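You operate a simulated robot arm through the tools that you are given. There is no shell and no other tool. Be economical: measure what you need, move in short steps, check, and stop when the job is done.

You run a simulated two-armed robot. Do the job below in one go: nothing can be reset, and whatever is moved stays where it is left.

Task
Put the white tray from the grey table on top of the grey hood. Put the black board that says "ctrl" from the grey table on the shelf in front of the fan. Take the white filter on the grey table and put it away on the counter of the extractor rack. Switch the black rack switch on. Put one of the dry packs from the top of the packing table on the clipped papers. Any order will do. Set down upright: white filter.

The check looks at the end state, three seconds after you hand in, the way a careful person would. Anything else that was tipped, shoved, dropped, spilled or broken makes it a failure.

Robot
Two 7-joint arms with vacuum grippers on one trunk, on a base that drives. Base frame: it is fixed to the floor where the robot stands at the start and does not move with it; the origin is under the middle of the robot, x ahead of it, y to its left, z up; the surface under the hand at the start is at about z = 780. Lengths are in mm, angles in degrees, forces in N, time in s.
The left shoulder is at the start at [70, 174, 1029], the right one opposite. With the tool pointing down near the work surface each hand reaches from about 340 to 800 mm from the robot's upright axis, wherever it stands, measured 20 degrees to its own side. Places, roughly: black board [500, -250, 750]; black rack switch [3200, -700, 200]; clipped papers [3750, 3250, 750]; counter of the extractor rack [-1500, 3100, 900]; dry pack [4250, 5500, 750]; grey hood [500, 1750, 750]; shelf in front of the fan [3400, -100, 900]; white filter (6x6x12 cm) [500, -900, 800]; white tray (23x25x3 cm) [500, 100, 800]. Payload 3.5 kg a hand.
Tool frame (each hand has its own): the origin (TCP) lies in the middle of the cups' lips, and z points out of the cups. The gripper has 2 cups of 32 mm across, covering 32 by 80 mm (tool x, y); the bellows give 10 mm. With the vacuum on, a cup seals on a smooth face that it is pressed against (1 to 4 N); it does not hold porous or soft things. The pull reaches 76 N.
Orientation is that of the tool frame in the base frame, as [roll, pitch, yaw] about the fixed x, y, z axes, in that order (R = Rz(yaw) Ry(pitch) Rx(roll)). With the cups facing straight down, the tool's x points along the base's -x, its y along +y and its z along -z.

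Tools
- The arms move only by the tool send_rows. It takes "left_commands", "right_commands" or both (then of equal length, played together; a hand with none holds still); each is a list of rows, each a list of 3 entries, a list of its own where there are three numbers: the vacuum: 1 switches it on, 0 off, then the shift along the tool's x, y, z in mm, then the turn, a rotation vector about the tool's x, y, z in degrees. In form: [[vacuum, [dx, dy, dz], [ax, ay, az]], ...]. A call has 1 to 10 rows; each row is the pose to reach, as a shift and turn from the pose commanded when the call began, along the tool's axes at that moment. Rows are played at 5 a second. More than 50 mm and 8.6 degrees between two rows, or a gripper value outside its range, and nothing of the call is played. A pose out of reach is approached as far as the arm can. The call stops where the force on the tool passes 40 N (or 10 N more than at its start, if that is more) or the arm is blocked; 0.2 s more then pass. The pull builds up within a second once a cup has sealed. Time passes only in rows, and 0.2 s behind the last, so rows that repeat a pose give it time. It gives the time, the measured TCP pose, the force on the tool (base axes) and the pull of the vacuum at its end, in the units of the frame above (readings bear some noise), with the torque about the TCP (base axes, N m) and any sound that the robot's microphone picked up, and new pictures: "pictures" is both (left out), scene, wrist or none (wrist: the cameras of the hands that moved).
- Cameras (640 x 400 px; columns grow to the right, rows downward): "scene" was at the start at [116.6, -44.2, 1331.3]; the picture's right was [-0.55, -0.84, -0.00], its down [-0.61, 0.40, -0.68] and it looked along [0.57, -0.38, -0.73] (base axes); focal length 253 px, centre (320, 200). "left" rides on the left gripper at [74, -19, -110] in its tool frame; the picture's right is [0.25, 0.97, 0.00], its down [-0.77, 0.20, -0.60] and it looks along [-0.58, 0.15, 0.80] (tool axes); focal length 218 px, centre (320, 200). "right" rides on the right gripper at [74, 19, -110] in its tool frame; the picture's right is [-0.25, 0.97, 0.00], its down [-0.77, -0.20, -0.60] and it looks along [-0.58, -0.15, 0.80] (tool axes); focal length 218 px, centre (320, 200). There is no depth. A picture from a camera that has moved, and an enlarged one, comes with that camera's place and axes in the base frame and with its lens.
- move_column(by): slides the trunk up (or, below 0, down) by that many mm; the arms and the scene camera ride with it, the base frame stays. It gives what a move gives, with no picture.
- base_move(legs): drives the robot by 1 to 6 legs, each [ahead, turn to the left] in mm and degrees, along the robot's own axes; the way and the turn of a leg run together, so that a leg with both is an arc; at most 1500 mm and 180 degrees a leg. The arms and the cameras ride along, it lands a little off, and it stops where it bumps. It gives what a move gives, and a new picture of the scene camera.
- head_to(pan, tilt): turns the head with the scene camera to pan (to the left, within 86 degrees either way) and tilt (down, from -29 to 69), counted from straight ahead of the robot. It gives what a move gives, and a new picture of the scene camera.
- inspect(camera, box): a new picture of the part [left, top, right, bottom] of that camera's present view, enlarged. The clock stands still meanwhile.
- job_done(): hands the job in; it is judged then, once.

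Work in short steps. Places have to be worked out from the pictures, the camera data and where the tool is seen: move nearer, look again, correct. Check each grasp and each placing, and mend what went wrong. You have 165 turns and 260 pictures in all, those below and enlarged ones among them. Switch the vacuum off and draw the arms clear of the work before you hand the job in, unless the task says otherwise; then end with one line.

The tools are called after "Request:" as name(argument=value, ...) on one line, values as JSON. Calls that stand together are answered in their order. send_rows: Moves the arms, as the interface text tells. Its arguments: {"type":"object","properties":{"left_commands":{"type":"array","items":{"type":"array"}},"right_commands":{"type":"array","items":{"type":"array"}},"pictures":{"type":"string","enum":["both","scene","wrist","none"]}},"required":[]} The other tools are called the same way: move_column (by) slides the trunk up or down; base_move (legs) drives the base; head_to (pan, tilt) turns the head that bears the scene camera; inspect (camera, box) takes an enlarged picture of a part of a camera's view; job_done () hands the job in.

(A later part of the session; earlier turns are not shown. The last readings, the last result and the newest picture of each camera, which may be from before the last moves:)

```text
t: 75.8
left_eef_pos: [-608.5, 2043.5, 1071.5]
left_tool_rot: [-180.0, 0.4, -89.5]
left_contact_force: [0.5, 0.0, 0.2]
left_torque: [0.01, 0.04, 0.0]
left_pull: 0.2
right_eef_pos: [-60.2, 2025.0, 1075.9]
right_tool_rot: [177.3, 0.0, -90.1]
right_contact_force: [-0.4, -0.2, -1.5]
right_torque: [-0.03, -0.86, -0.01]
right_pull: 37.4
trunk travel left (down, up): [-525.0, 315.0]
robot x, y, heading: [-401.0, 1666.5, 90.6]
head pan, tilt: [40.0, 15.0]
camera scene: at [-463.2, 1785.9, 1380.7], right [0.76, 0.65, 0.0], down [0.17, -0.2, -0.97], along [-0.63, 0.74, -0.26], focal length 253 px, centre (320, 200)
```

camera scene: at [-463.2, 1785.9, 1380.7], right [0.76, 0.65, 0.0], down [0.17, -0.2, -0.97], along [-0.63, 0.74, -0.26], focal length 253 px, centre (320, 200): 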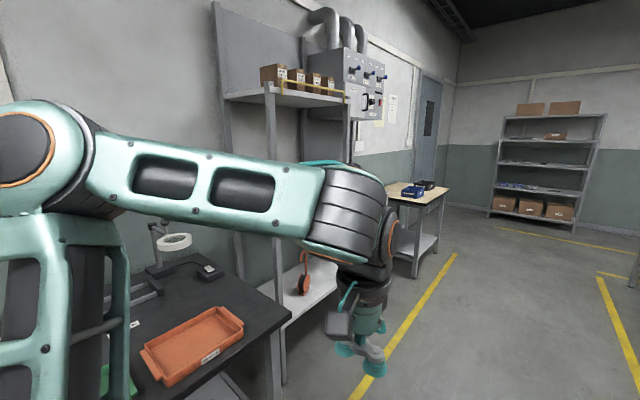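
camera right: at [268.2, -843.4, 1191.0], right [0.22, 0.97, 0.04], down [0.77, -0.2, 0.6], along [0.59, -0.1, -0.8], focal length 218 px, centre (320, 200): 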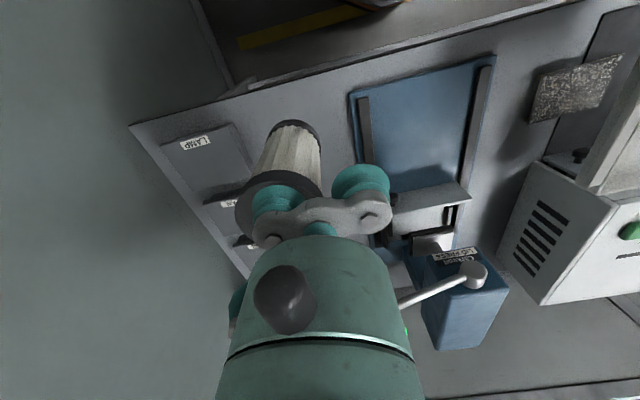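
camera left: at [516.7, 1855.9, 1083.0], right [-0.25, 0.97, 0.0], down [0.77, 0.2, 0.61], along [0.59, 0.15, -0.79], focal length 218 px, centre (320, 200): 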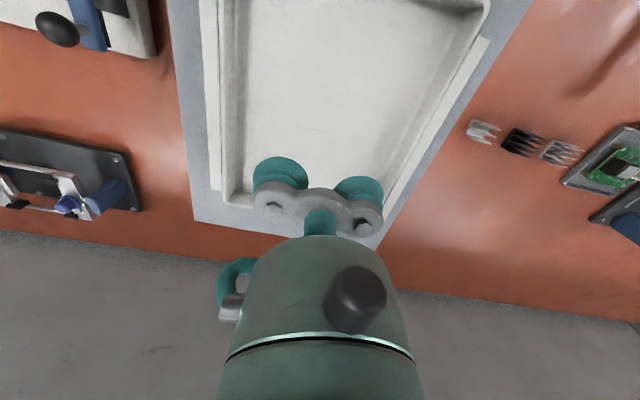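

The extractor rack with its white counter is ahead on the left. I drive up to y≈3000 and turn left to face it.

Request:
head_to(pan=0, tilt=25)

Request:
base_move(legs=[[1330, 0], [0, 89]])

```text
t: 76.8
left_eef_pos: [-607.7, 2043.3, 1071.8]
left_tool_rot: [-180.0, 0.5, -89.6]
left_contact_force: [0.7, -0.2, -0.5]
left_torque: [0.02, 0.0, 0.03]
left_pull: 0.0
right_eef_pos: [-59.7, 2024.9, 1076.4]
right_tool_rot: [177.3, -0.1, -90.0]
right_contact_force: [-0.3, 0.4, -0.7]
right_torque: [0.02, -0.87, -0.01]
right_pull: 37.7
trunk travel left (down, up): [-525.0, 315.0]
robot x, y, heading: [-401.7, 1666.9, 90.5]
head pan, tilt: [0.0, 25.0]
camera scene: at [-403.5, 1806.9, 1364.6], right [1.0, 0.01, 0.0], down [0.0, -0.42, -0.91], along [-0.01, 0.91, -0.42], focal length 253 px, centre (320, 200)
```

scene: 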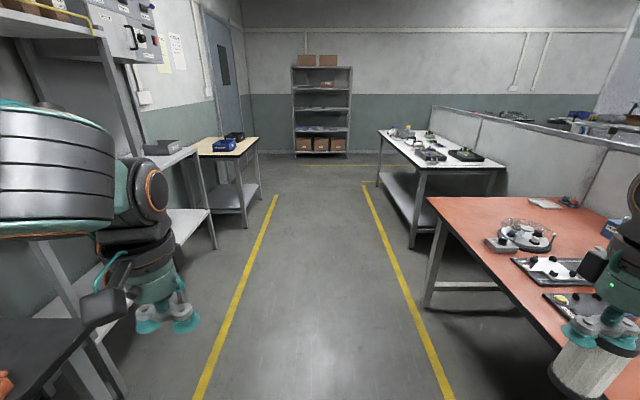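

```text
t: 87.2
left_eef_pos: [-792.4, 2810.1, 1070.7]
left_tool_rot: [180.0, 0.4, -2.4]
left_contact_force: [0.8, -0.3, -0.2]
left_torque: [0.0, -0.02, 0.05]
left_pull: 0.1
right_eef_pos: [-746.1, 3358.7, 1075.7]
right_tool_rot: [177.4, -0.2, -3.0]
right_contact_force: [0.4, -0.4, -2.5]
right_torque: [0.88, -0.07, 0.03]
right_pull: 37.7
trunk travel left (down, up): [-525.0, 315.0]
robot x, y, heading: [-401.8, 2997.9, 177.5]
head pan, tilt: [0.0, 25.0]
camera scene: at [-546.1, 3003.6, 1364.5], right [0.04, 1.0, 0.0], down [0.42, -0.02, -0.91], along [-0.91, 0.04, -0.42], focal length 253 px, centre (320, 200)
```

scene: 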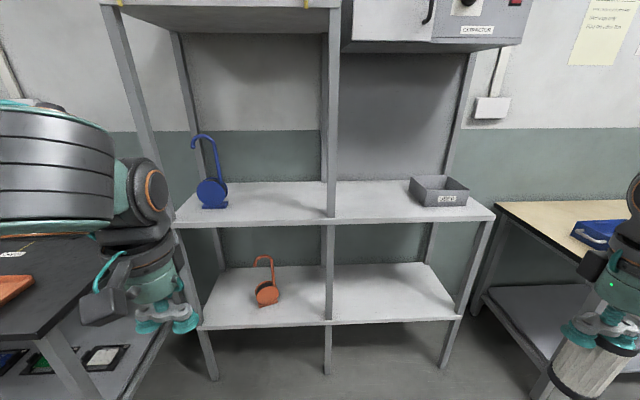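

The counter is clear between the post and the bin, about (-1490,3240). I raise the right hand a little and drive towards the rack.

Request:
send_rows(right_commands=[[1, [0, 0, -30], [0, 0, 0]], [1, [0, 0, -60], [0, 0, 0]], [1, [0, 0, -60], [0, 0, 0]]], pictures="none")

Request:
base_move(legs=[[420, 2.5]])

```text
t: 88.0
left_eef_pos: [-792.1, 2810.8, 1071.9]
left_tool_rot: [180.0, 0.3, -2.4]
left_contact_force: [-0.8, 0.7, 0.0]
left_torque: [0.0, -0.01, 0.0]
left_pull: 0.0
right_eef_pos: [-742.7, 3359.3, 1136.8]
right_tool_rot: [177.5, -0.2, -2.9]
right_contact_force: [-0.3, 0.0, -1.1]
right_torque: [0.87, -0.06, -0.03]
right_pull: 38.3
trunk travel left (down, up): [-525.0, 315.0]
robot x, y, heading: [-403.1, 2997.8, 177.4]
head pan, tilt: [0.0, 25.0]
```

```text
t: 90.6
left_eef_pos: [-1203.1, 2805.1, 1072.5]
left_tool_rot: [-180.0, 0.4, -0.2]
left_contact_force: [0.0, -0.3, -1.0]
left_torque: [-0.01, -0.01, -0.02]
left_pull: 0.1
right_eef_pos: [-1177.8, 3355.3, 1136.2]
right_tool_rot: [177.4, -0.2, -0.7]
right_contact_force: [0.7, -0.3, -2.2]
right_torque: [0.91, -0.04, -0.03]
right_pull: 38.2
trunk travel left (down, up): [-525.0, 315.0]
robot x, y, heading: [-820.5, 3003.2, 180.0]
head pan, tilt: [0.0, 25.0]
camera scene: at [-964.7, 3007.2, 1364.5], right [0.0, 1.0, 0.0], down [0.42, 0.0, -0.91], along [-0.91, 0.0, -0.42], focal length 253 px, centre (320, 200)
```

scene: 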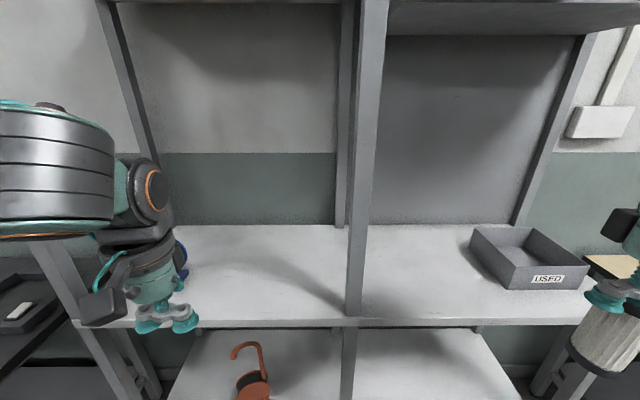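

Counter z is roughly 915, front edge near x≈-1325. I move the filter sideways to y≈3240, then in over the counter.

Request:
send_rows(right_commands=[[1, [0, 45, 0], [0, 0, 0]], [1, [0, 90, 0], [0, 0, 0]], [1, [-15, 135, 0], [0, 0, 0]], [1, [-60, 140, 0], [0, 0, 0]], [1, [-105, 140, 0], [0, 0, 0]], [1, [-150, 140, 0], [0, 0, 0]], [1, [-190, 140, 0], [0, 0, 0]], [1, [-190, 140, 0], [0, 0, 0]]], pictures="both")

```text
t: 92.4
left_eef_pos: [-1201.0, 2805.0, 1072.4]
left_tool_rot: [180.0, 0.5, -0.2]
left_contact_force: [0.6, 0.0, 0.8]
left_torque: [0.01, 0.0, -0.01]
left_pull: 0.0
right_eef_pos: [-1366.5, 3218.7, 1143.5]
right_tool_rot: [177.3, 0.0, -0.6]
right_contact_force: [0.0, 0.7, -0.9]
right_torque: [0.84, -0.01, 0.0]
right_pull: 37.7
right hand out of reach, approached as far as the arm can: row 2, 3
trunk travel left (down, up): [-525.0, 315.0]
robot x, y, heading: [-823.8, 3004.9, 180.0]
head pan, tilt: [0.0, 25.0]
camera scene: at [-963.6, 3007.2, 1364.6], right [0.0, 1.0, 0.0], down [0.42, 0.0, -0.91], along [-0.91, 0.0, -0.42], focal length 253 px, centre (320, 200)
camera right: at [-1294.4, 3204.0, 1254.6], right [-0.27, -0.96, 0.04], down [-0.77, 0.24, 0.59], along [-0.58, 0.12, -0.8], focal length 218 px, centre (320, 200)
```

scene: 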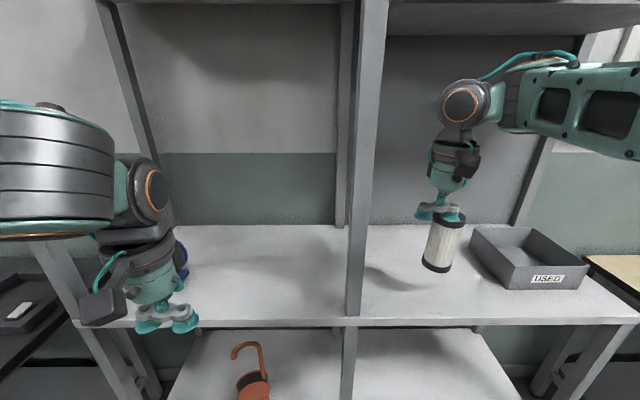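
right: 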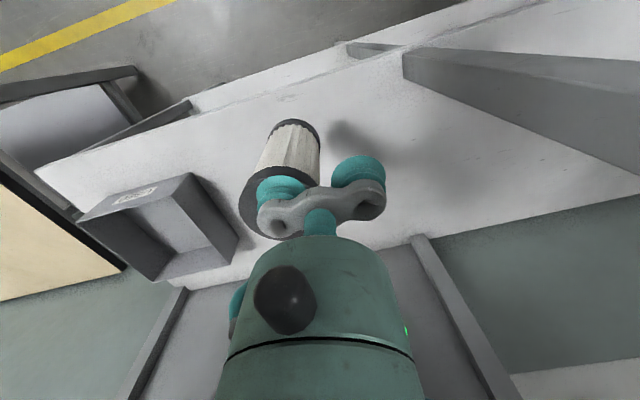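

The filter hangs upright. I move it further in over the counter and lower it part-way.

Request:
send_rows(right_commands=[[1, [-40, 0, 0], [0, 0, 0]], [1, [-80, 0, 0], [0, 0, 0]], [1, [-110, 0, 20], [0, 0, 0]], [1, [-110, 0, 50], [0, 0, 0]], [1, [-110, 0, 75], [0, 0, 0]], [1, [-110, 0, 75], [0, 0, 0]]], pictures="both")

```text
t: 93.8
left_eef_pos: [-1202.5, 2804.9, 1071.2]
left_tool_rot: [-180.0, 0.4, -0.3]
left_contact_force: [0.0, -0.1, -0.3]
left_torque: [0.0, 0.01, 0.01]
left_pull: 0.1
right_eef_pos: [-1478.8, 3218.3, 1068.5]
right_tool_rot: [177.3, -0.1, -0.7]
right_contact_force: [-0.8, 0.0, -1.8]
right_torque: [0.92, 0.0, -0.02]
right_pull: 38.5
trunk travel left (down, up): [-525.0, 315.0]
robot x, y, heading: [-822.9, 3008.0, 179.8]
head pan, tilt: [0.0, 25.0]
camera scene: at [-964.3, 3007.5, 1364.6], right [0.0, 1.0, 0.0], down [0.42, 0.0, -0.91], along [-0.91, 0.0, -0.42], focal length 253 px, centre (320, 200)
camera right: at [-1406.7, 3203.5, 1180.8], right [-0.27, -0.96, 0.04], down [-0.77, 0.24, 0.59], along [-0.58, 0.12, -0.8], focal length 218 px, centre (320, 200)
```

scene: 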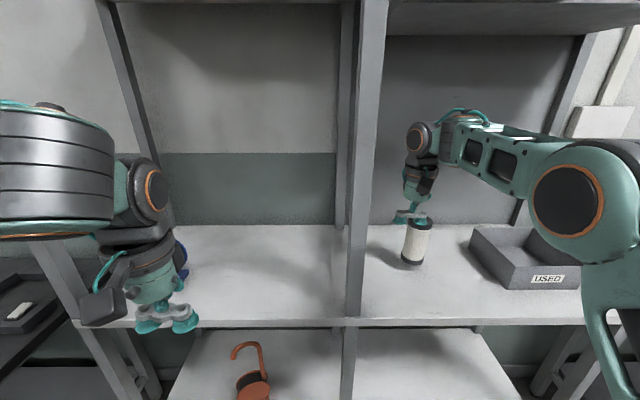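
right: 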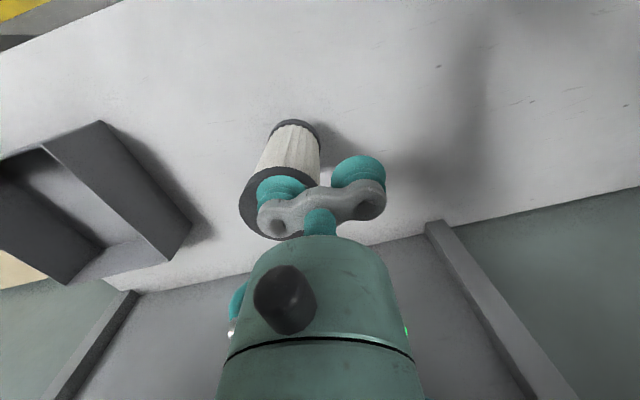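

Bottom is about 35 mm over the counter. I lower on in small steps.

Request:
send_rows(right_commands=[[1, [0, 0, 10], [0, 0, 0]], [1, [0, 0, 18], [0, 0, 0]], [1, [0, 0, 22], [0, 0, 0]], [1, [0, 0, 26], [0, 0, 0]], [1, [0, 0, 29], [0, 0, 0]], [1, [0, 0, 32], [0, 0, 0]], [1, [0, 0, 35], [0, 0, 0]], [1, [0, 0, 35], [0, 0, 0]]], pictures="none")

```text
t: 95.6
left_eef_pos: [-1201.0, 2803.6, 1073.6]
left_tool_rot: [-179.9, 0.5, -0.1]
left_contact_force: [-0.7, 0.1, 0.6]
left_torque: [0.01, 0.01, 0.0]
left_pull: 0.0
right_eef_pos: [-1477.1, 3213.8, 1037.3]
right_tool_rot: [177.3, 0.1, -0.7]
right_contact_force: [-1.6, -4.4, 17.0]
right_torque: [1.33, 0.08, 0.09]
right_pull: 38.1
trunk travel left (down, up): [-525.0, 315.0]
robot x, y, heading: [-825.2, 3004.9, 180.0]
head pan, tilt: [0.0, 25.0]
```

Contact (17 N). I look before venting.

Request:
inspect(camera="scene", box=[340, 120, 540, 300])

```text
2.22 times, centred on (440, 210) of scene
camera zoom: at [-962.3, 3005.6, 1365.0], right [0.0, 1.0, 0.0], down [0.42, 0.0, -0.91], along [-0.91, 0.0, -0.42], focal length 563 px, centre (53, 178)
```

zoom: 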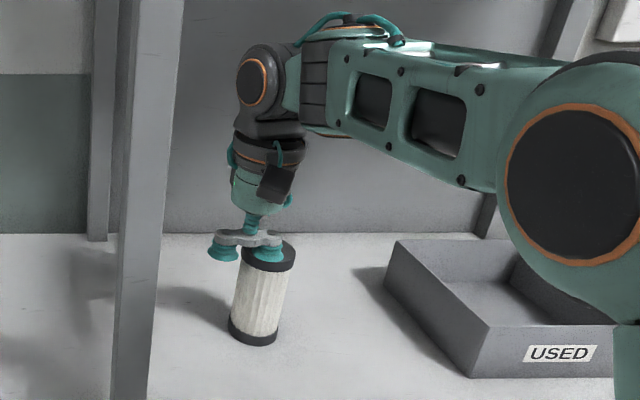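

It stands upright. I vent, wait, and lift off.

Request:
send_rows(right_commands=[[0, [0, 0, -2], [0, 0, 0]], [0, [0, 0, -3], [0, 0, 0]], [0, [0, 0, -3], [0, 0, 0]], [0, [0, 0, -3], [0, 0, 0]], [0, [0, 0, -5], [0, 0, 0]], [0, [0, 0, -15], [0, 0, 0]], [0, [0, 0, -50], [0, 0, 0]], [0, [0, 0, -95], [0, 0, 0]], [0, [0, 0, -95], [0, 0, 0]]], pictures="both")

```text
t: 97.6
left_eef_pos: [-1203.1, 2804.1, 1071.9]
left_tool_rot: [180.0, 0.5, -0.2]
left_contact_force: [-0.2, -0.1, 0.3]
left_torque: [-0.03, 0.03, -0.01]
left_pull: 0.1
right_eef_pos: [-1479.1, 3218.6, 1125.7]
right_tool_rot: [177.4, -0.1, -0.9]
right_contact_force: [-0.1, 0.8, -0.3]
right_torque: [0.0, 0.01, -0.01]
right_pull: 0.1
trunk travel left (down, up): [-525.0, 315.0]
robot x, y, heading: [-822.9, 3004.9, 179.9]
head pan, tilt: [0.0, 25.0]
camera scene: at [-964.8, 3007.4, 1364.5], right [0.0, 1.0, 0.0], down [0.42, 0.0, -0.91], along [-0.91, 0.0, -0.42], focal length 253 px, centre (320, 200)
camera right: at [-1407.4, 3204.1, 1237.7], right [-0.27, -0.96, 0.04], down [-0.77, 0.24, 0.59], along [-0.58, 0.12, -0.8], focal length 218 px, centre (320, 200)
```

scene: 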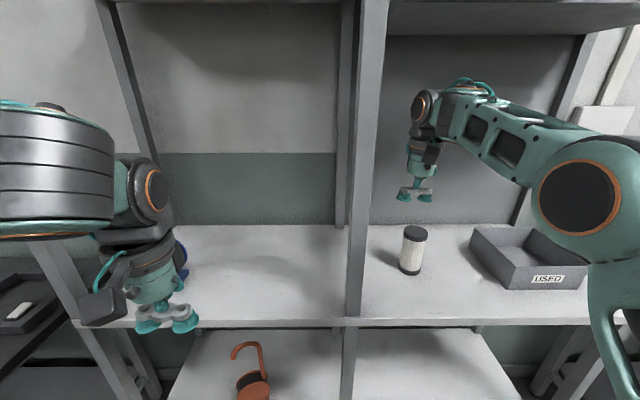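
right: 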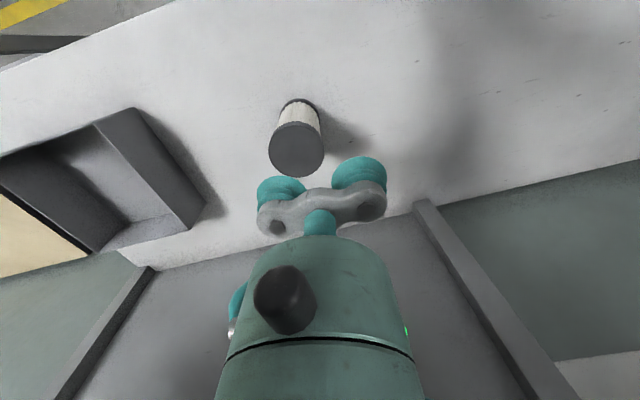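

The filter stands. I retract the right hand (levelling it), back off, and drive back to the grey table for the board.

Request:
send_rows(right_commands=[[0, [45, 0, 0], [0, 0, 0]], [0, [90, 0, 0], [0.5, 0, 0]], [0, [135, 0, 0], [1, 0, 0]], [0, [180, 0, 0], [1.5, 0, 0]], [0, [225, 0, 0], [2, 0, 0]], [0, [270, 0, 0], [2.6, 0, 0]], [0, [310, 0, 0], [2.6, 0, 0]]], pictures="none")

Request:
base_move(legs=[[-430, 0], [0, 90], [1500, 0], [1500, 0]])

```text
t: 99.2
left_eef_pos: [-1203.5, 2803.9, 1071.1]
left_tool_rot: [-179.9, 0.5, -0.2]
left_contact_force: [0.6, -0.7, 0.5]
left_torque: [0.04, -0.02, 0.04]
left_pull: 0.0
right_eef_pos: [-1234.9, 3232.4, 1148.0]
right_tool_rot: [177.6, 0.2, -0.8]
right_contact_force: [1.0, -0.3, 0.4]
right_torque: [0.01, 0.0, 0.0]
right_pull: 0.1
right hand out of reach, approached as far as the arm can: row 6, 7
trunk travel left (down, up): [-525.0, 315.0]
robot x, y, heading: [-818.8, 3004.6, 180.0]
head pan, tilt: [0.0, 25.0]
```

```text
t: 119.8
left_eef_pos: [-135.1, -383.8, 1073.3]
left_tool_rot: [-179.9, 0.4, 90.6]
left_contact_force: [-0.4, 0.0, -0.3]
left_torque: [0.03, 0.0, 0.01]
left_pull: 0.0
right_eef_pos: [-565.3, -422.6, 1143.9]
right_tool_rot: [177.6, -0.3, 89.7]
right_contact_force: [0.5, 1.0, 0.9]
right_torque: [0.0, 0.01, 0.0]
right_pull: 0.1
trunk travel left (down, up): [-525.0, 315.0]
robot x, y, heading: [-339.5, -7.7, -89.6]
head pan, tilt: [0.0, 25.0]
camera scene: at [-340.1, -148.8, 1364.5], right [-1.0, -0.01, 0.0], down [0.0, 0.42, -0.91], along [0.01, -0.91, -0.42], focal length 253 px, centre (320, 200)
```

scene: 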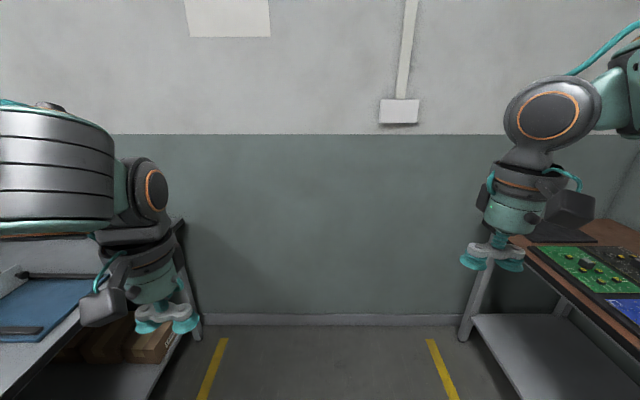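

I finish the approach to the board.

Request:
head_to(pan=-10, tilt=45)

Request:
base_move(legs=[[240, 0], [0, 89.8], [310, 0]])

```text
t: 120.6
left_eef_pos: [-133.3, -384.1, 1071.6]
left_tool_rot: [180.0, 0.4, 90.6]
left_contact_force: [0.7, -0.3, -0.1]
left_torque: [0.02, -0.02, 0.0]
left_pull: 0.1
right_eef_pos: [-566.5, -421.7, 1145.1]
right_tool_rot: [177.4, -0.3, 89.5]
right_contact_force: [0.2, -0.1, 0.6]
right_torque: [-0.02, 0.05, 0.0]
right_pull: 0.0
trunk travel left (down, up): [-525.0, 315.0]
robot x, y, heading: [-340.5, -5.6, -89.3]
head pan, tilt: [-10.0, 45.0]
camera scene: at [-354.4, -136.8, 1334.0], right [-0.99, 0.16, 0.0], down [0.12, 0.7, -0.71], along [-0.12, -0.7, -0.71], focal length 253 px, centre (320, 200)
```

scene: 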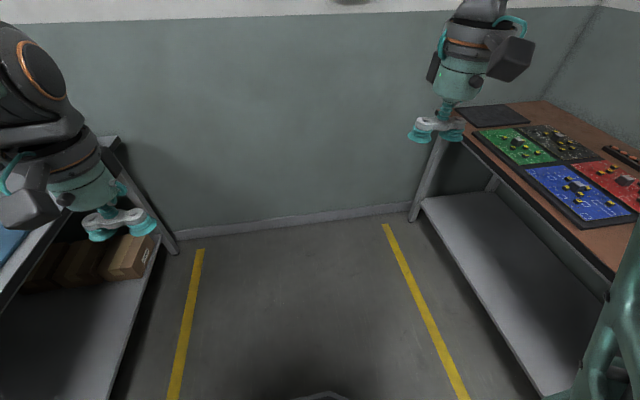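

```text
t: 127.9
left_eef_pos: [352.1, -34.0, 1072.4]
left_tool_rot: [-179.9, 0.5, -179.8]
left_contact_force: [0.0, -0.1, 0.4]
left_torque: [0.0, 0.01, 0.02]
left_pull: 0.0
right_eef_pos: [387.9, -465.6, 1144.9]
right_tool_rot: [177.2, -0.4, 179.3]
right_contact_force: [-0.8, -0.6, -0.3]
right_torque: [0.0, 0.01, 0.04]
right_pull: 0.1
trunk travel left (down, up): [-525.0, 315.0]
robot x, y, heading: [-27.3, -239.1, 0.2]
head pan, tilt: [-10.0, 45.0]
camera scene: at [103.4, -252.2, 1333.9], right [-0.17, -0.99, 0.0], down [-0.7, 0.12, -0.71], along [0.7, -0.12, -0.71], focal length 253 px, centre (320, 200)
```

scene: 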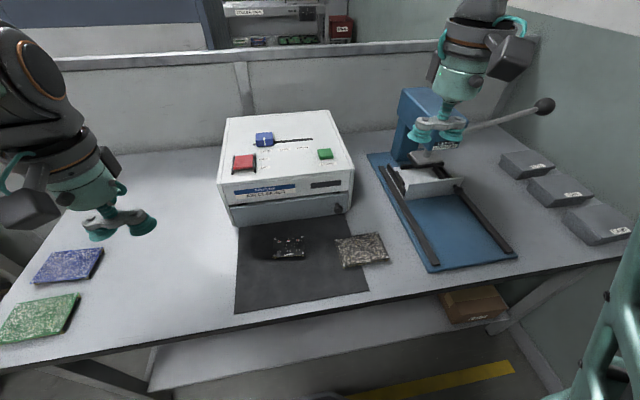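

The board centre is near (452,-416). I bring the right hand above it, levelling it, and look.

Request:
send_rows(right_commands=[[0, [-10, 5, 40], [0.5, 0, 0]], [0, [-20, 10, 80], [1, 0, 0]], [0, [-30, 16, 120], [1.5, 0, 0]], [0, [-40, 22, 160], [2, 0, 0]], [0, [-50, 28, 200], [2.5, 0, 0]], [0, [-60, 33, 240], [2.8, 0, 0]], [0, [-64, 37, 265], [2.8, 0, 0]], [0, [-64, 37, 265], [2.8, 0, 0]]], pictures="wrist")

```text
t: 129.7
left_eef_pos: [352.9, -32.9, 1073.1]
left_tool_rot: [-180.0, 0.4, -179.8]
left_contact_force: [0.2, 0.0, -0.6]
left_torque: [0.0, 0.01, 0.03]
left_pull: 0.0
right_eef_pos: [452.9, -418.8, 884.8]
right_tool_rot: [179.0, 0.3, 178.6]
right_contact_force: [0.7, 0.3, 0.4]
right_torque: [0.01, -0.01, -0.02]
right_pull: 0.0
trunk travel left (down, up): [-525.0, 315.0]
robot x, y, heading: [-28.9, -239.0, -0.1]
head pan, tilt: [-10.0, 45.0]
camera right: at [378.3, -399.1, 995.6], right [0.28, 0.96, 0.02], down [0.76, -0.23, 0.61], along [0.59, -0.15, -0.8], focal length 218 px, centre (320, 200)
```

right: 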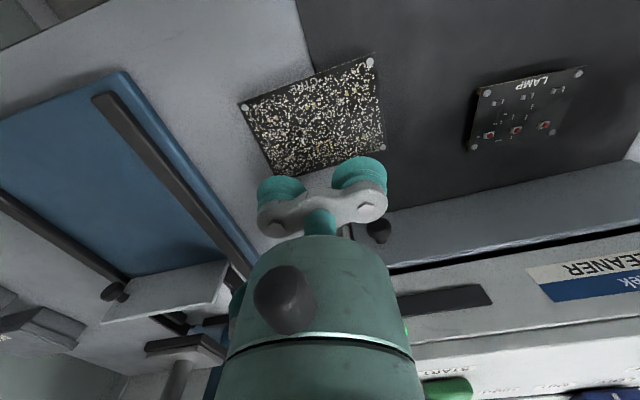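

"CTRL" is legible and the board is centred at about (450,-417). I descend with vacuum on.

Request:
send_rows(right_commands=[[0, [3, 2, 40], [0.6, 0, 0]], [1, [3, 2, 75], [1, 0, 0]], [1, [3, 2, 88], [1, 0, 0]], [1, [3, 2, 94], [1, 0, 0]], [1, [3, 2, 98], [1, 0, 0]], [1, [3, 2, 102], [1, 0, 0]], [1, [3, 2, 106], [1, 0, 0]], [1, [3, 2, 106], [1, 0, 0]]], pictures="wrist")

```text
t: 130.7
left_eef_pos: [350.9, -32.8, 1073.9]
left_tool_rot: [-179.9, 0.6, -179.7]
left_contact_force: [-0.6, -0.9, 0.9]
left_torque: [-0.02, 0.0, 0.01]
left_pull: 0.0
right_eef_pos: [447.7, -416.2, 793.3]
right_tool_rot: [-178.5, 0.5, 179.0]
right_contact_force: [-8.5, 3.5, 26.0]
right_torque: [-0.58, 0.44, -0.27]
right_pull: 75.5
trunk travel left (down, up): [-525.0, 315.0]
robot x, y, heading: [-29.5, -239.5, 0.3]
head pan, tilt: [-10.0, 45.0]
stopped in row 4 (right hand): the force on the tool passed its limit at 48 N (the readings are from after the stop); the commanded pose is now the measured one
camera right: at [374.4, -393.8, 903.3], right [0.27, 0.96, -0.03], down [0.76, -0.2, 0.62], along [0.59, -0.18, -0.79], focal length 218 px, centre (320, 200)
```

right: 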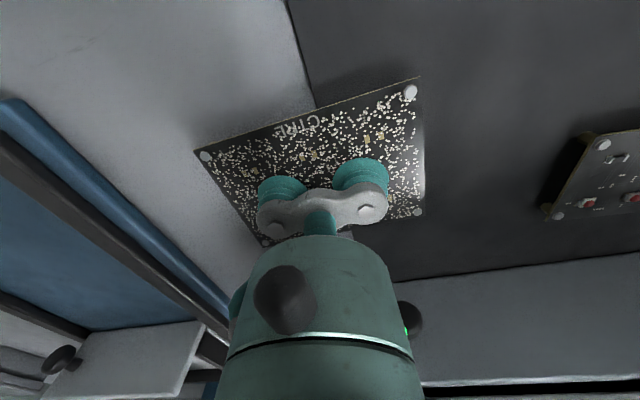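

Sealed with 75 N. I lift and level.

Request:
send_rows(right_commands=[[1, [0, 0, -10], [0, 0, 0]], [1, [0, 0, -40], [-0.5, 0, 0]], [1, [0, 0, -85], [-1, 0, 0]], [1, [0, 0, -130], [-1.5, 0, 0]], [1, [0, 0, -175], [-1.5, 0, 0]], [1, [0, 0, -220], [-1.5, 0, 0]], [1, [0, 0, -260], [-1.5, 0, 0]], [1, [40, 0, -290], [-1.5, 0, 0]], [1, [60, 0, -320], [-1.5, 0, 0]], [1, [60, 0, -320], [-1.5, 0, 0]]], pictures="wrist")

Request:
head_to(pan=0, tilt=10)

```text
t: 132.9
left_eef_pos: [351.8, -34.4, 1071.6]
left_tool_rot: [-180.0, 0.4, -179.8]
left_contact_force: [-0.3, -0.3, -0.3]
left_torque: [0.01, 0.03, 0.0]
left_pull: 0.0
right_eef_pos: [391.2, -408.0, 1112.5]
right_tool_rot: [-179.9, 0.3, 179.1]
right_contact_force: [-0.4, 0.1, -0.4]
right_torque: [0.05, -0.03, -0.01]
right_pull: 75.9
trunk travel left (down, up): [-525.0, 315.0]
robot x, y, heading: [-25.1, -241.1, 0.2]
head pan, tilt: [-10.0, 45.0]
camera right: at [316.2, -387.7, 1222.9], right [0.27, 0.96, 0.0], down [0.76, -0.21, 0.61], along [0.59, -0.16, -0.79], focal length 218 px, centre (320, 200)
```

right: 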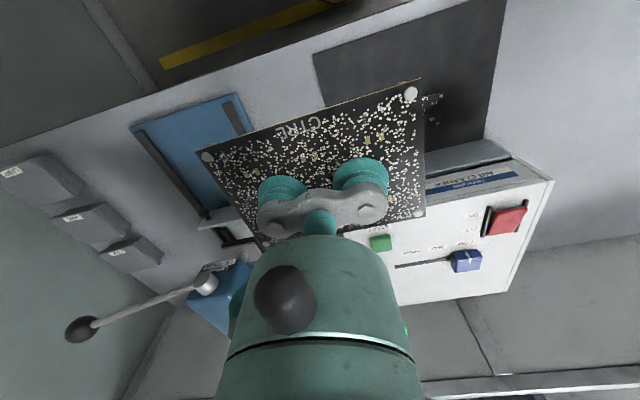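

```text
t: 133.9
left_eef_pos: [352.4, -33.7, 1073.6]
left_tool_rot: [-180.0, 0.5, -179.7]
left_contact_force: [0.4, 0.3, -0.2]
left_torque: [0.01, 0.06, -0.01]
left_pull: 0.1
right_eef_pos: [389.9, -408.3, 1112.5]
right_tool_rot: [-180.0, 0.3, 179.0]
right_contact_force: [-0.2, -0.6, -0.4]
right_torque: [0.06, -0.02, 0.0]
right_pull: 74.9
trunk travel left (down, up): [-525.0, 315.0]
robot x, y, heading: [-24.6, -238.4, 0.1]
head pan, tilt: [0.0, 10.0]
camera scene: at [115.9, -238.1, 1388.9], right [0.0, -1.0, 0.0], down [-0.17, 0.0, -0.98], along [0.98, 0.0, -0.17], focal length 253 px, centre (320, 200)
```

scene: 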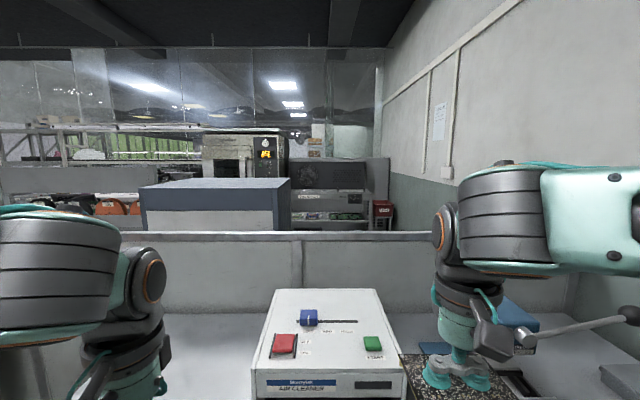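

The board is held. The far workplaces are behind the partition, so I go round: back off, turn left, and drive up the aisle.

Request:
base_move(legs=[[-390, 0], [0, 90], [1500, 0], [1500, 0]])

```text
t: 154.1
left_eef_pos: [-686.9, 3107.2, 1072.9]
left_tool_rot: [-179.9, 0.6, -88.7]
left_contact_force: [0.7, -0.4, -0.3]
left_torque: [-0.02, -0.05, -0.01]
left_pull: 0.2
right_eef_pos: [-315.5, 3152.6, 1112.2]
right_tool_rot: [-180.0, 0.2, -89.8]
right_contact_force: [0.4, 0.6, -0.2]
right_torque: [0.02, 0.04, 0.02]
right_pull: 75.2
trunk travel left (down, up): [-525.0, 315.0]
robot x, y, heading: [-474.9, 2731.0, 91.4]
head pan, tilt: [0.0, 10.0]
camera scene: at [-479.5, 2875.0, 1388.9], right [1.0, 0.02, 0.0], down [0.0, -0.17, -0.98], along [-0.02, 0.98, -0.17], focal length 253 px, centre (320, 200)
```

scene: 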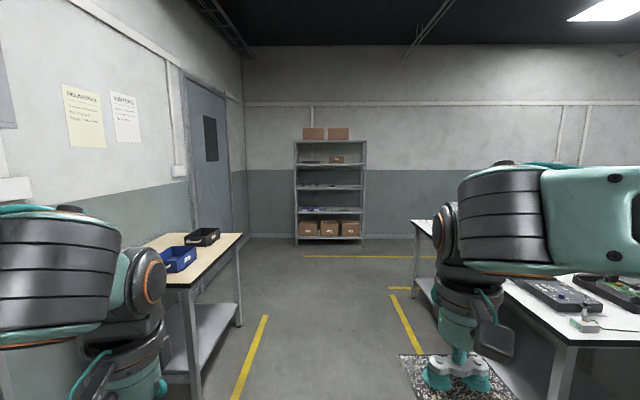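

I continue to the cross aisle (y≈5800) and turn right.

Request:
base_move(legs=[[1500, -2.5], [1500, 0], [0, -90]])

```text
t: 172.3
left_eef_pos: [-37.0, 5941.5, 1072.6]
left_tool_rot: [-179.9, 0.5, 179.8]
left_contact_force: [-0.3, 0.2, -1.7]
left_torque: [0.01, -0.01, 0.01]
left_pull: 0.1
right_eef_pos: [-1.2, 5568.4, 1112.2]
right_tool_rot: [-179.9, 0.3, 178.7]
right_contact_force: [-0.3, 0.7, -1.1]
right_torque: [0.02, 0.0, -0.01]
right_pull: 75.6
trunk travel left (down, up): [-525.0, 315.0]
robot x, y, heading: [-415.8, 5740.6, 0.3]
head pan, tilt: [0.0, 10.0]
camera scene: at [-274.8, 5738.9, 1388.9], right [0.0, -1.0, 0.0], down [-0.17, 0.0, -0.98], along [0.98, 0.0, -0.17], focal length 253 px, centre (320, 200)
```

scene: 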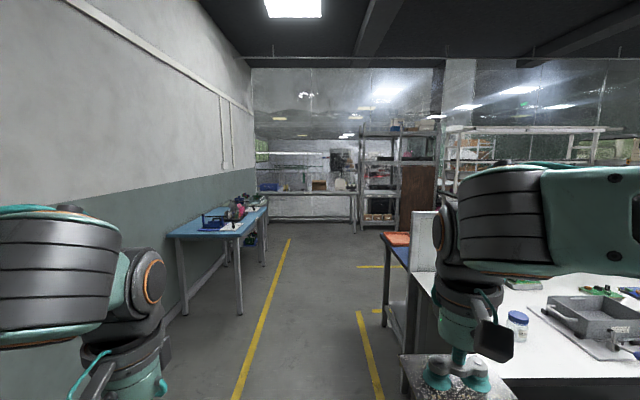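

The corridor leads on in +x, with another aisle opening at about x≈2300. I drive there and turn right.

Request:
base_move(legs=[[1350, 1], [1350, -1], [0, -90]])

```text
t: 189.3
left_eef_pos: [2440.3, 5362.4, 1072.0]
left_tool_rot: [180.0, 0.5, 86.2]
left_contact_force: [-0.7, -0.2, -0.1]
left_torque: [0.0, 0.03, 0.0]
left_pull: 0.1
right_eef_pos: [2065.4, 5350.2, 1112.5]
right_tool_rot: [-179.9, 0.3, 85.0]
right_contact_force: [0.6, -0.5, -0.4]
right_torque: [0.0, 0.0, -0.04]
right_pull: 75.3
trunk travel left (down, up): [-525.0, 315.0]
robot x, y, heading: [2259.2, 5753.4, -94.0]
head pan, tilt: [0.0, 10.0]
camera scene: at [2253.0, 5612.4, 1388.9], right [-1.0, 0.07, 0.0], down [0.01, 0.17, -0.98], along [-0.06, -0.98, -0.17], focal length 253 px, centre (320, 200)
```

scene: 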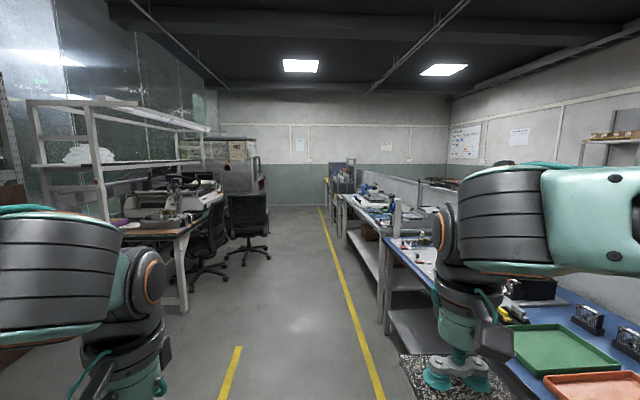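

The aisle runs down between x≈1800 and 2760. I drive down it, straightening the heading.

Request:
base_move(legs=[[0, 4], [1500, 0], [1200, 0]])

```text
t: 202.8
left_eef_pos: [2500.3, 2697.3, 1072.5]
left_tool_rot: [180.0, 0.4, 90.1]
left_contact_force: [0.2, 0.1, -0.9]
left_torque: [-0.01, 0.03, -0.02]
left_pull: 0.0
right_eef_pos: [2124.5, 2660.2, 1112.9]
right_tool_rot: [-179.9, 0.3, 89.0]
right_contact_force: [-0.2, -0.5, 0.0]
right_torque: [-0.01, -0.03, -0.02]
right_pull: 75.5
trunk travel left (down, up): [-525.0, 315.0]
robot x, y, heading: [2295.9, 3078.2, -89.9]
head pan, tilt: [0.0, 10.0]
camera scene: at [2295.7, 2934.4, 1388.9], right [-1.0, 0.0, 0.0], down [0.0, 0.17, -0.98], along [0.0, -0.98, -0.17], focal length 253 px, centre (320, 200)
```

scene: 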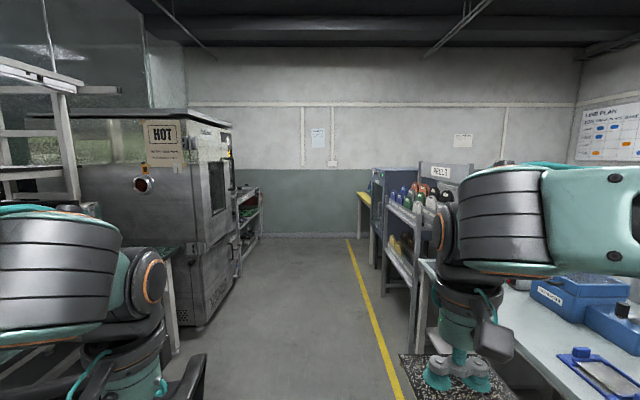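

Clear ahead; the rack next to the oven should be the fan shelf. I drive on and turn left to face it.

Request:
base_move(legs=[[1500, 0], [1450, 0], [0, 90]])

```text
t: 220.9
left_eef_pos: [2678.0, 301.3, 1072.2]
left_tool_rot: [-179.8, 0.4, 178.7]
left_contact_force: [-0.3, -0.3, 1.1]
left_torque: [-0.02, 0.0, 0.0]
left_pull: 0.0
right_eef_pos: [2705.5, -72.8, 1112.0]
right_tool_rot: [-179.9, 0.3, 177.8]
right_contact_force: [0.6, 0.6, -0.7]
right_torque: [0.04, 0.01, 0.04]
right_pull: 75.3
trunk travel left (down, up): [-525.0, 315.0]
robot x, y, heading: [2293.2, 102.9, -1.2]
head pan, tilt: [0.0, 10.0]
camera scene: at [2435.8, 103.2, 1388.9], right [-0.02, -1.0, 0.0], down [-0.17, 0.0, -0.98], along [0.98, -0.02, -0.17], focal length 253 px, centre (320, 200)
```

scene: 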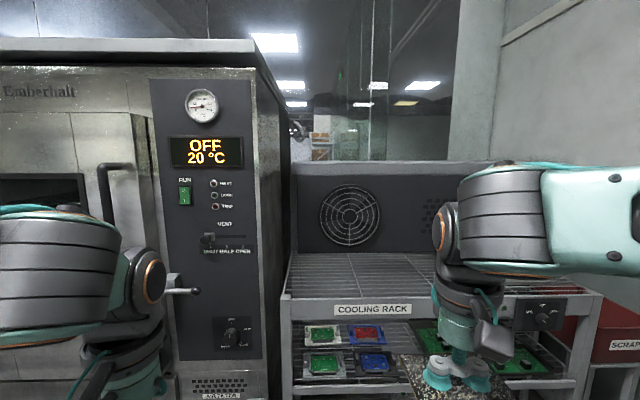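

This is the cooling rack: its top shelf (z≈900, front edge x≈3250) lies in front of the fan at y≈-90, with the oven just to the left. I tuck the left hand in and drive closer, shifting right to clear the oven.

Request:
send_rows(left_commands=[[0, [15, -40, 0], [0, 0, 0]], [0, [30, -80, 0], [0, 0, 0]], [0, [35, -110, 0], [0, 0, 0]], [0, [35, -110, 0], [0, 0, 0]]], pictures="none")

Request:
head_to(pan=0, tilt=30)

Request:
base_move(legs=[[0, -18], [480, 0], [0, 19.2]])

```text
t: 221.9
left_eef_pos: [2642.0, 191.0, 1070.2]
left_tool_rot: [-179.9, 0.5, 178.8]
left_contact_force: [0.0, 0.0, 0.1]
left_torque: [0.01, 0.0, -0.02]
left_pull: 0.1
right_eef_pos: [2705.9, -73.6, 1112.2]
right_tool_rot: [-179.9, 0.2, 177.6]
right_contact_force: [-0.1, 0.2, -0.5]
right_torque: [0.04, -0.01, -0.05]
right_pull: 75.3
trunk travel left (down, up): [-525.0, 315.0]
robot x, y, heading: [2293.6, 106.2, -1.0]
head pan, tilt: [0.0, 10.0]
```

```text
t: 222.7
left_eef_pos: [2640.6, 191.5, 1070.7]
left_tool_rot: [-180.0, 0.5, 178.7]
left_contact_force: [-0.9, -0.8, 0.5]
left_torque: [0.01, 0.0, 0.01]
left_pull: 0.1
right_eef_pos: [2705.4, -74.0, 1113.3]
right_tool_rot: [-179.9, 0.3, 177.7]
right_contact_force: [0.1, 0.0, -0.7]
right_torque: [0.04, 0.01, -0.02]
right_pull: 75.6
trunk travel left (down, up): [-525.0, 315.0]
robot x, y, heading: [2291.7, 104.8, -0.7]
head pan, tilt: [0.0, 30.0]
camera scene: at [2433.3, 102.9, 1356.7], right [-0.02, -1.0, 0.0], down [-0.5, 0.01, -0.87], along [0.87, -0.02, -0.5], focal length 253 px, centre (320, 200)
```

scene: 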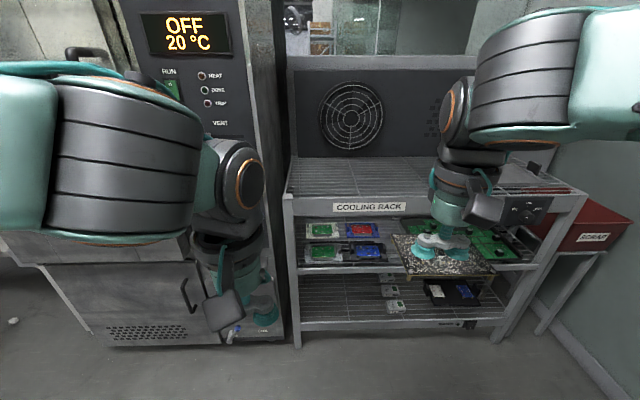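

```text
t: 227.6
left_eef_pos: [3094.1, 40.8, 1070.2]
left_tool_rot: [180.0, 0.5, 180.0]
left_contact_force: [0.1, 0.8, 0.4]
left_torque: [-0.02, -0.02, 0.01]
left_pull: 0.1
right_eef_pos: [3164.6, -221.0, 1112.2]
right_tool_rot: [-179.9, 0.4, 178.6]
right_contact_force: [0.3, 0.7, -0.4]
right_torque: [0.05, 0.01, -0.03]
right_pull: 75.5
trunk travel left (down, up): [-525.0, 315.0]
robot x, y, heading: [2748.4, -50.0, -0.2]
head pan, tilt: [0.0, 30.0]
camera scene: at [2888.5, -51.1, 1356.6], right [0.0, -1.0, 0.0], down [-0.5, 0.0, -0.87], along [0.87, 0.0, -0.5], focal length 253 px, centre (320, 200)
```

scene: 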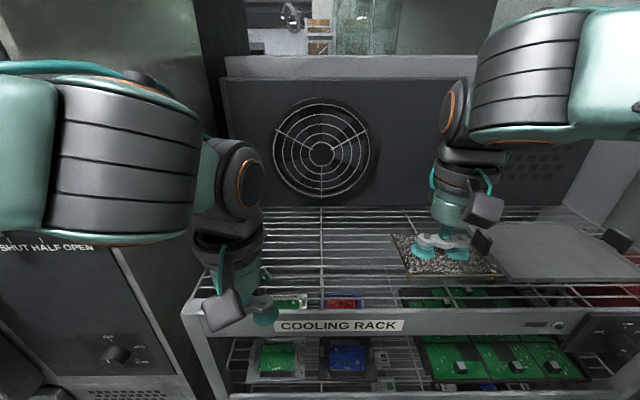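

The fan is centred at y≈-51 and the wire shelf runs x≈3225–3635. I move the board in to about (3430,-115), still high.

Request:
send_rows(right_commands=[[1, [-45, 1, 0], [0, 0, 0]], [1, [-90, 2, 0], [0, 0, 0]], [1, [-135, 3, 0], [0, 0, 0]], [1, [-180, 20, 0], [0, 0, 0]], [1, [-220, 45, 0], [0, 0, 0]], [1, [-250, 80, 0], [0, 0, 0]], [1, [-265, 112, 15], [0, 0, 0]], [1, [-265, 112, 60], [0, 0, 0]], [1, [-265, 112, 90], [0, 0, 0]], [1, [-265, 112, 90], [0, 0, 0]]], pictures="both")

```text
t: 229.8
left_eef_pos: [3093.6, 40.0, 1071.2]
left_tool_rot: [-180.0, 0.6, 179.9]
left_contact_force: [-0.5, 0.1, 0.2]
left_torque: [0.01, 0.0, 0.01]
left_pull: 0.1
right_eef_pos: [3433.6, -116.7, 1026.4]
right_tool_rot: [-180.0, 0.3, 178.7]
right_contact_force: [-0.4, 0.2, -0.3]
right_torque: [0.05, -0.03, 0.0]
right_pull: 75.5
trunk travel left (down, up): [-525.0, 315.0]
robot x, y, heading: [2749.0, -48.7, -0.2]
head pan, tilt: [0.0, 30.0]
camera scene: at [2887.8, -51.2, 1356.7], right [0.0, -1.0, 0.0], down [-0.5, 0.0, -0.87], along [0.87, 0.0, -0.5], focal length 253 px, centre (320, 200)
camera right: at [3359.2, -95.4, 1136.6], right [0.27, 0.96, 0.0], down [0.76, -0.22, 0.61], along [0.59, -0.17, -0.79], focal length 218 px, centre (320, 200)
```

scene: 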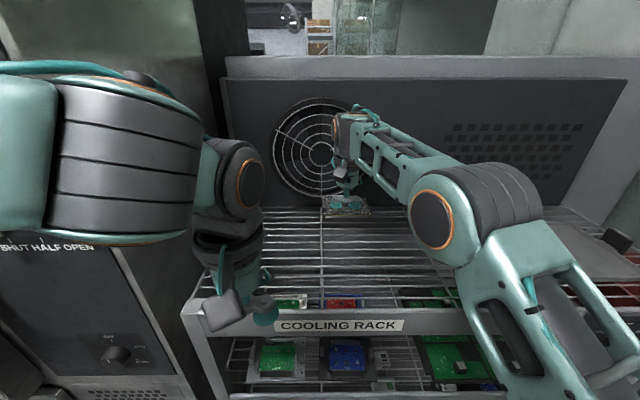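
right: 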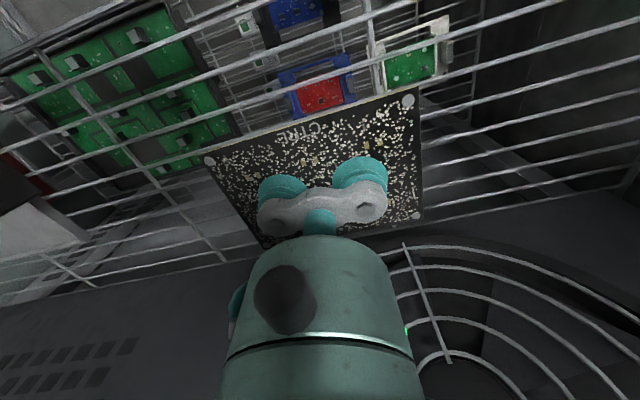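

The wires are open underneath, so I check their spacing relative to the board's feet before lowering.

Request:
inspect(camera="right", box=[360, 0, 640, 230])

Request:
inspect(camera="scene", box=[260, 180, 430, 320])

```text
1.74 times, centred on (500, 115) of right
camera zoom: at [3359.2, -95.4, 1136.6], right [0.27, 0.96, 0.0], down [0.76, -0.22, 0.61], along [0.59, -0.17, -0.79], focal length 380 px, centre (7, 348)
```

zoom: 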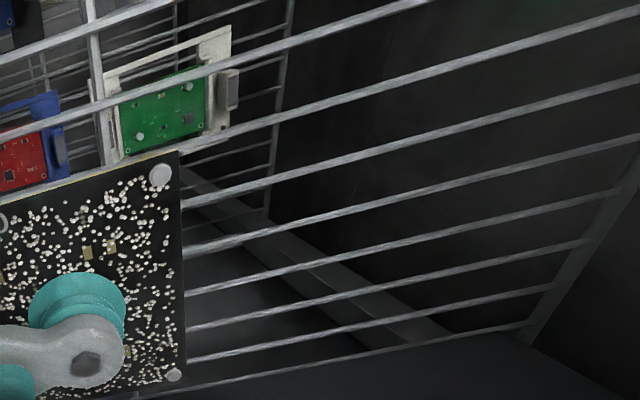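

```text
2.86 times, centred on (345, 250) of scene
camera zoom: at [2887.8, -51.2, 1356.7], right [0.0, -1.0, 0.0], down [-0.5, 0.0, -0.87], along [0.87, 0.0, -0.5], focal length 724 px, centre (249, 57)
```

zoom: 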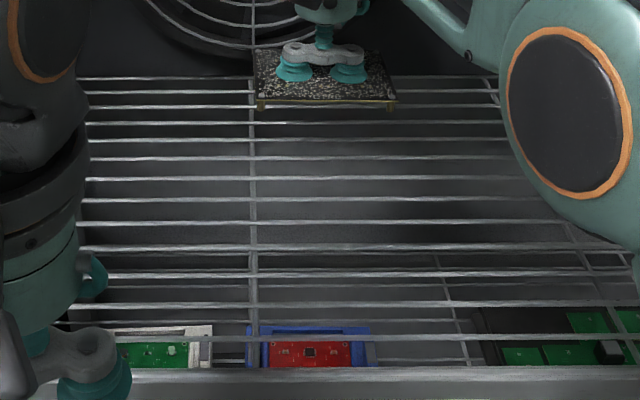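

Wires run every ~31 mm; mid-gap for the board centre is x≈3430. I shift slightly and lower.

Request:
send_rows(right_commands=[[1, [5, -6, 20], [0, 0, 0]], [1, [5, -6, 50], [0, 0, 0]], [1, [5, -6, 75], [0, 0, 0]], [1, [5, -6, 82], [0, 0, 0]], [1, [5, -6, 87], [0, 0, 0]], [1, [5, -6, 91], [0, 0, 0]], [1, [5, -6, 95], [0, 0, 0]], [1, [5, -6, 95], [0, 0, 0]]], pictures="none")

Request:
inspect(camera="scene", box=[260, 180, 430, 320])

```text
t: 231.8
left_eef_pos: [3093.0, 40.6, 1071.2]
left_tool_rot: [-179.9, 0.5, 179.9]
left_contact_force: [0.0, -0.3, 0.4]
left_torque: [-0.03, 0.01, 0.0]
left_pull: 0.0
right_eef_pos: [3429.4, -122.5, 933.2]
right_tool_rot: [179.9, 1.0, 178.7]
right_contact_force: [-2.7, 2.3, 12.7]
right_torque: [-0.4, 0.49, -0.16]
right_pull: 75.2
trunk travel left (down, up): [-525.0, 315.0]
robot x, y, heading: [2749.2, -50.9, 0.2]
head pan, tilt: [0.0, 30.0]
stopped in row 8 (right hand): the force on the tool passed its limit at 41 N (the readings are from after the stop); the commanded pose is now the measured one
```

```text
2.86 times, centred on (345, 250) of scene
camera zoom: at [2886.6, -50.8, 1356.4], right [0.0, -1.0, 0.0], down [-0.5, 0.0, -0.87], along [0.87, 0.0, -0.5], focal length 724 px, centre (249, 57)
```

zoom: 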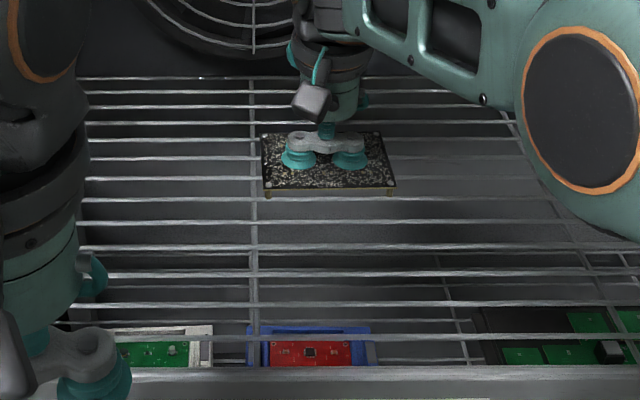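

Level contact at TCP z≈933. I vent, wait and raise slightly to see whether the board stays level.

Request:
send_rows(right_commands=[[0, [0, 0, -1], [0, 0, 0]], [0, [0, 0, -2], [0, 0, 0]], [0, [0, 0, -3], [0, 0, 0]], [0, [0, 0, -3], [0, 0, 0]], [0, [0, 0, -5], [0, 0, 0]], [0, [0, 0, -20], [0, 0, 0]], [0, [0, 0, -60], [0, 0, 0]], [0, [0, 0, -100], [0, 0, 0]], [0, [0, 0, -100], [0, 0, 0]]], pictures="wrist")

Request:
inspect(camera="scene", box=[260, 180, 430, 320])

```text
t: 233.8
left_eef_pos: [3095.1, 41.1, 1070.1]
left_tool_rot: [-179.9, 0.5, 179.9]
left_contact_force: [0.7, -0.3, -0.7]
left_torque: [0.0, -0.03, -0.02]
left_pull: 0.0
right_eef_pos: [3430.0, -122.2, 1031.5]
right_tool_rot: [180.0, 0.6, 178.7]
right_contact_force: [-0.3, 0.4, 0.3]
right_torque: [0.0, 0.0, -0.01]
right_pull: 0.1
trunk travel left (down, up): [-525.0, 315.0]
robot x, y, heading: [2751.7, -50.9, -0.4]
head pan, tilt: [0.0, 30.0]
camera right: at [3354.7, -100.8, 1141.5], right [0.28, 0.96, 0.0], down [0.76, -0.22, 0.61], along [0.59, -0.17, -0.79], focal length 218 px, centre (320, 200)
```

right: 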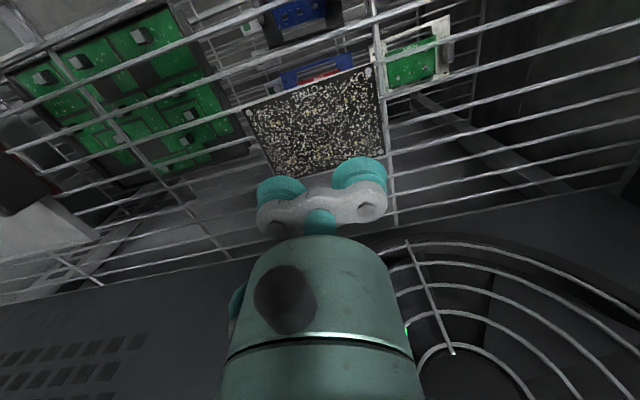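

```text
2.86 times, centred on (345, 250) of scene
camera zoom: at [2889.1, -51.2, 1356.5], right [0.0, -1.0, 0.0], down [-0.5, 0.0, -0.87], along [0.87, 0.0, -0.5], focal length 724 px, centre (249, 57)
```

zoom: 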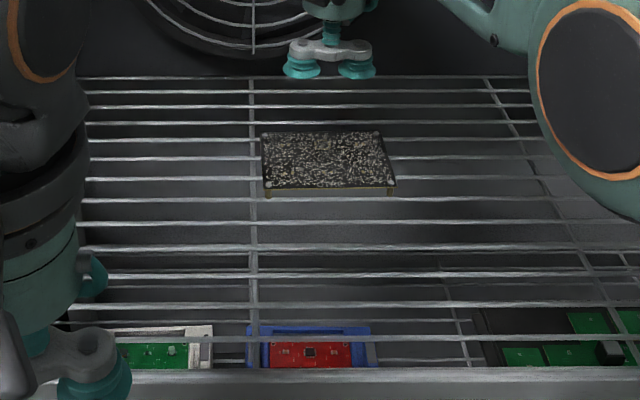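

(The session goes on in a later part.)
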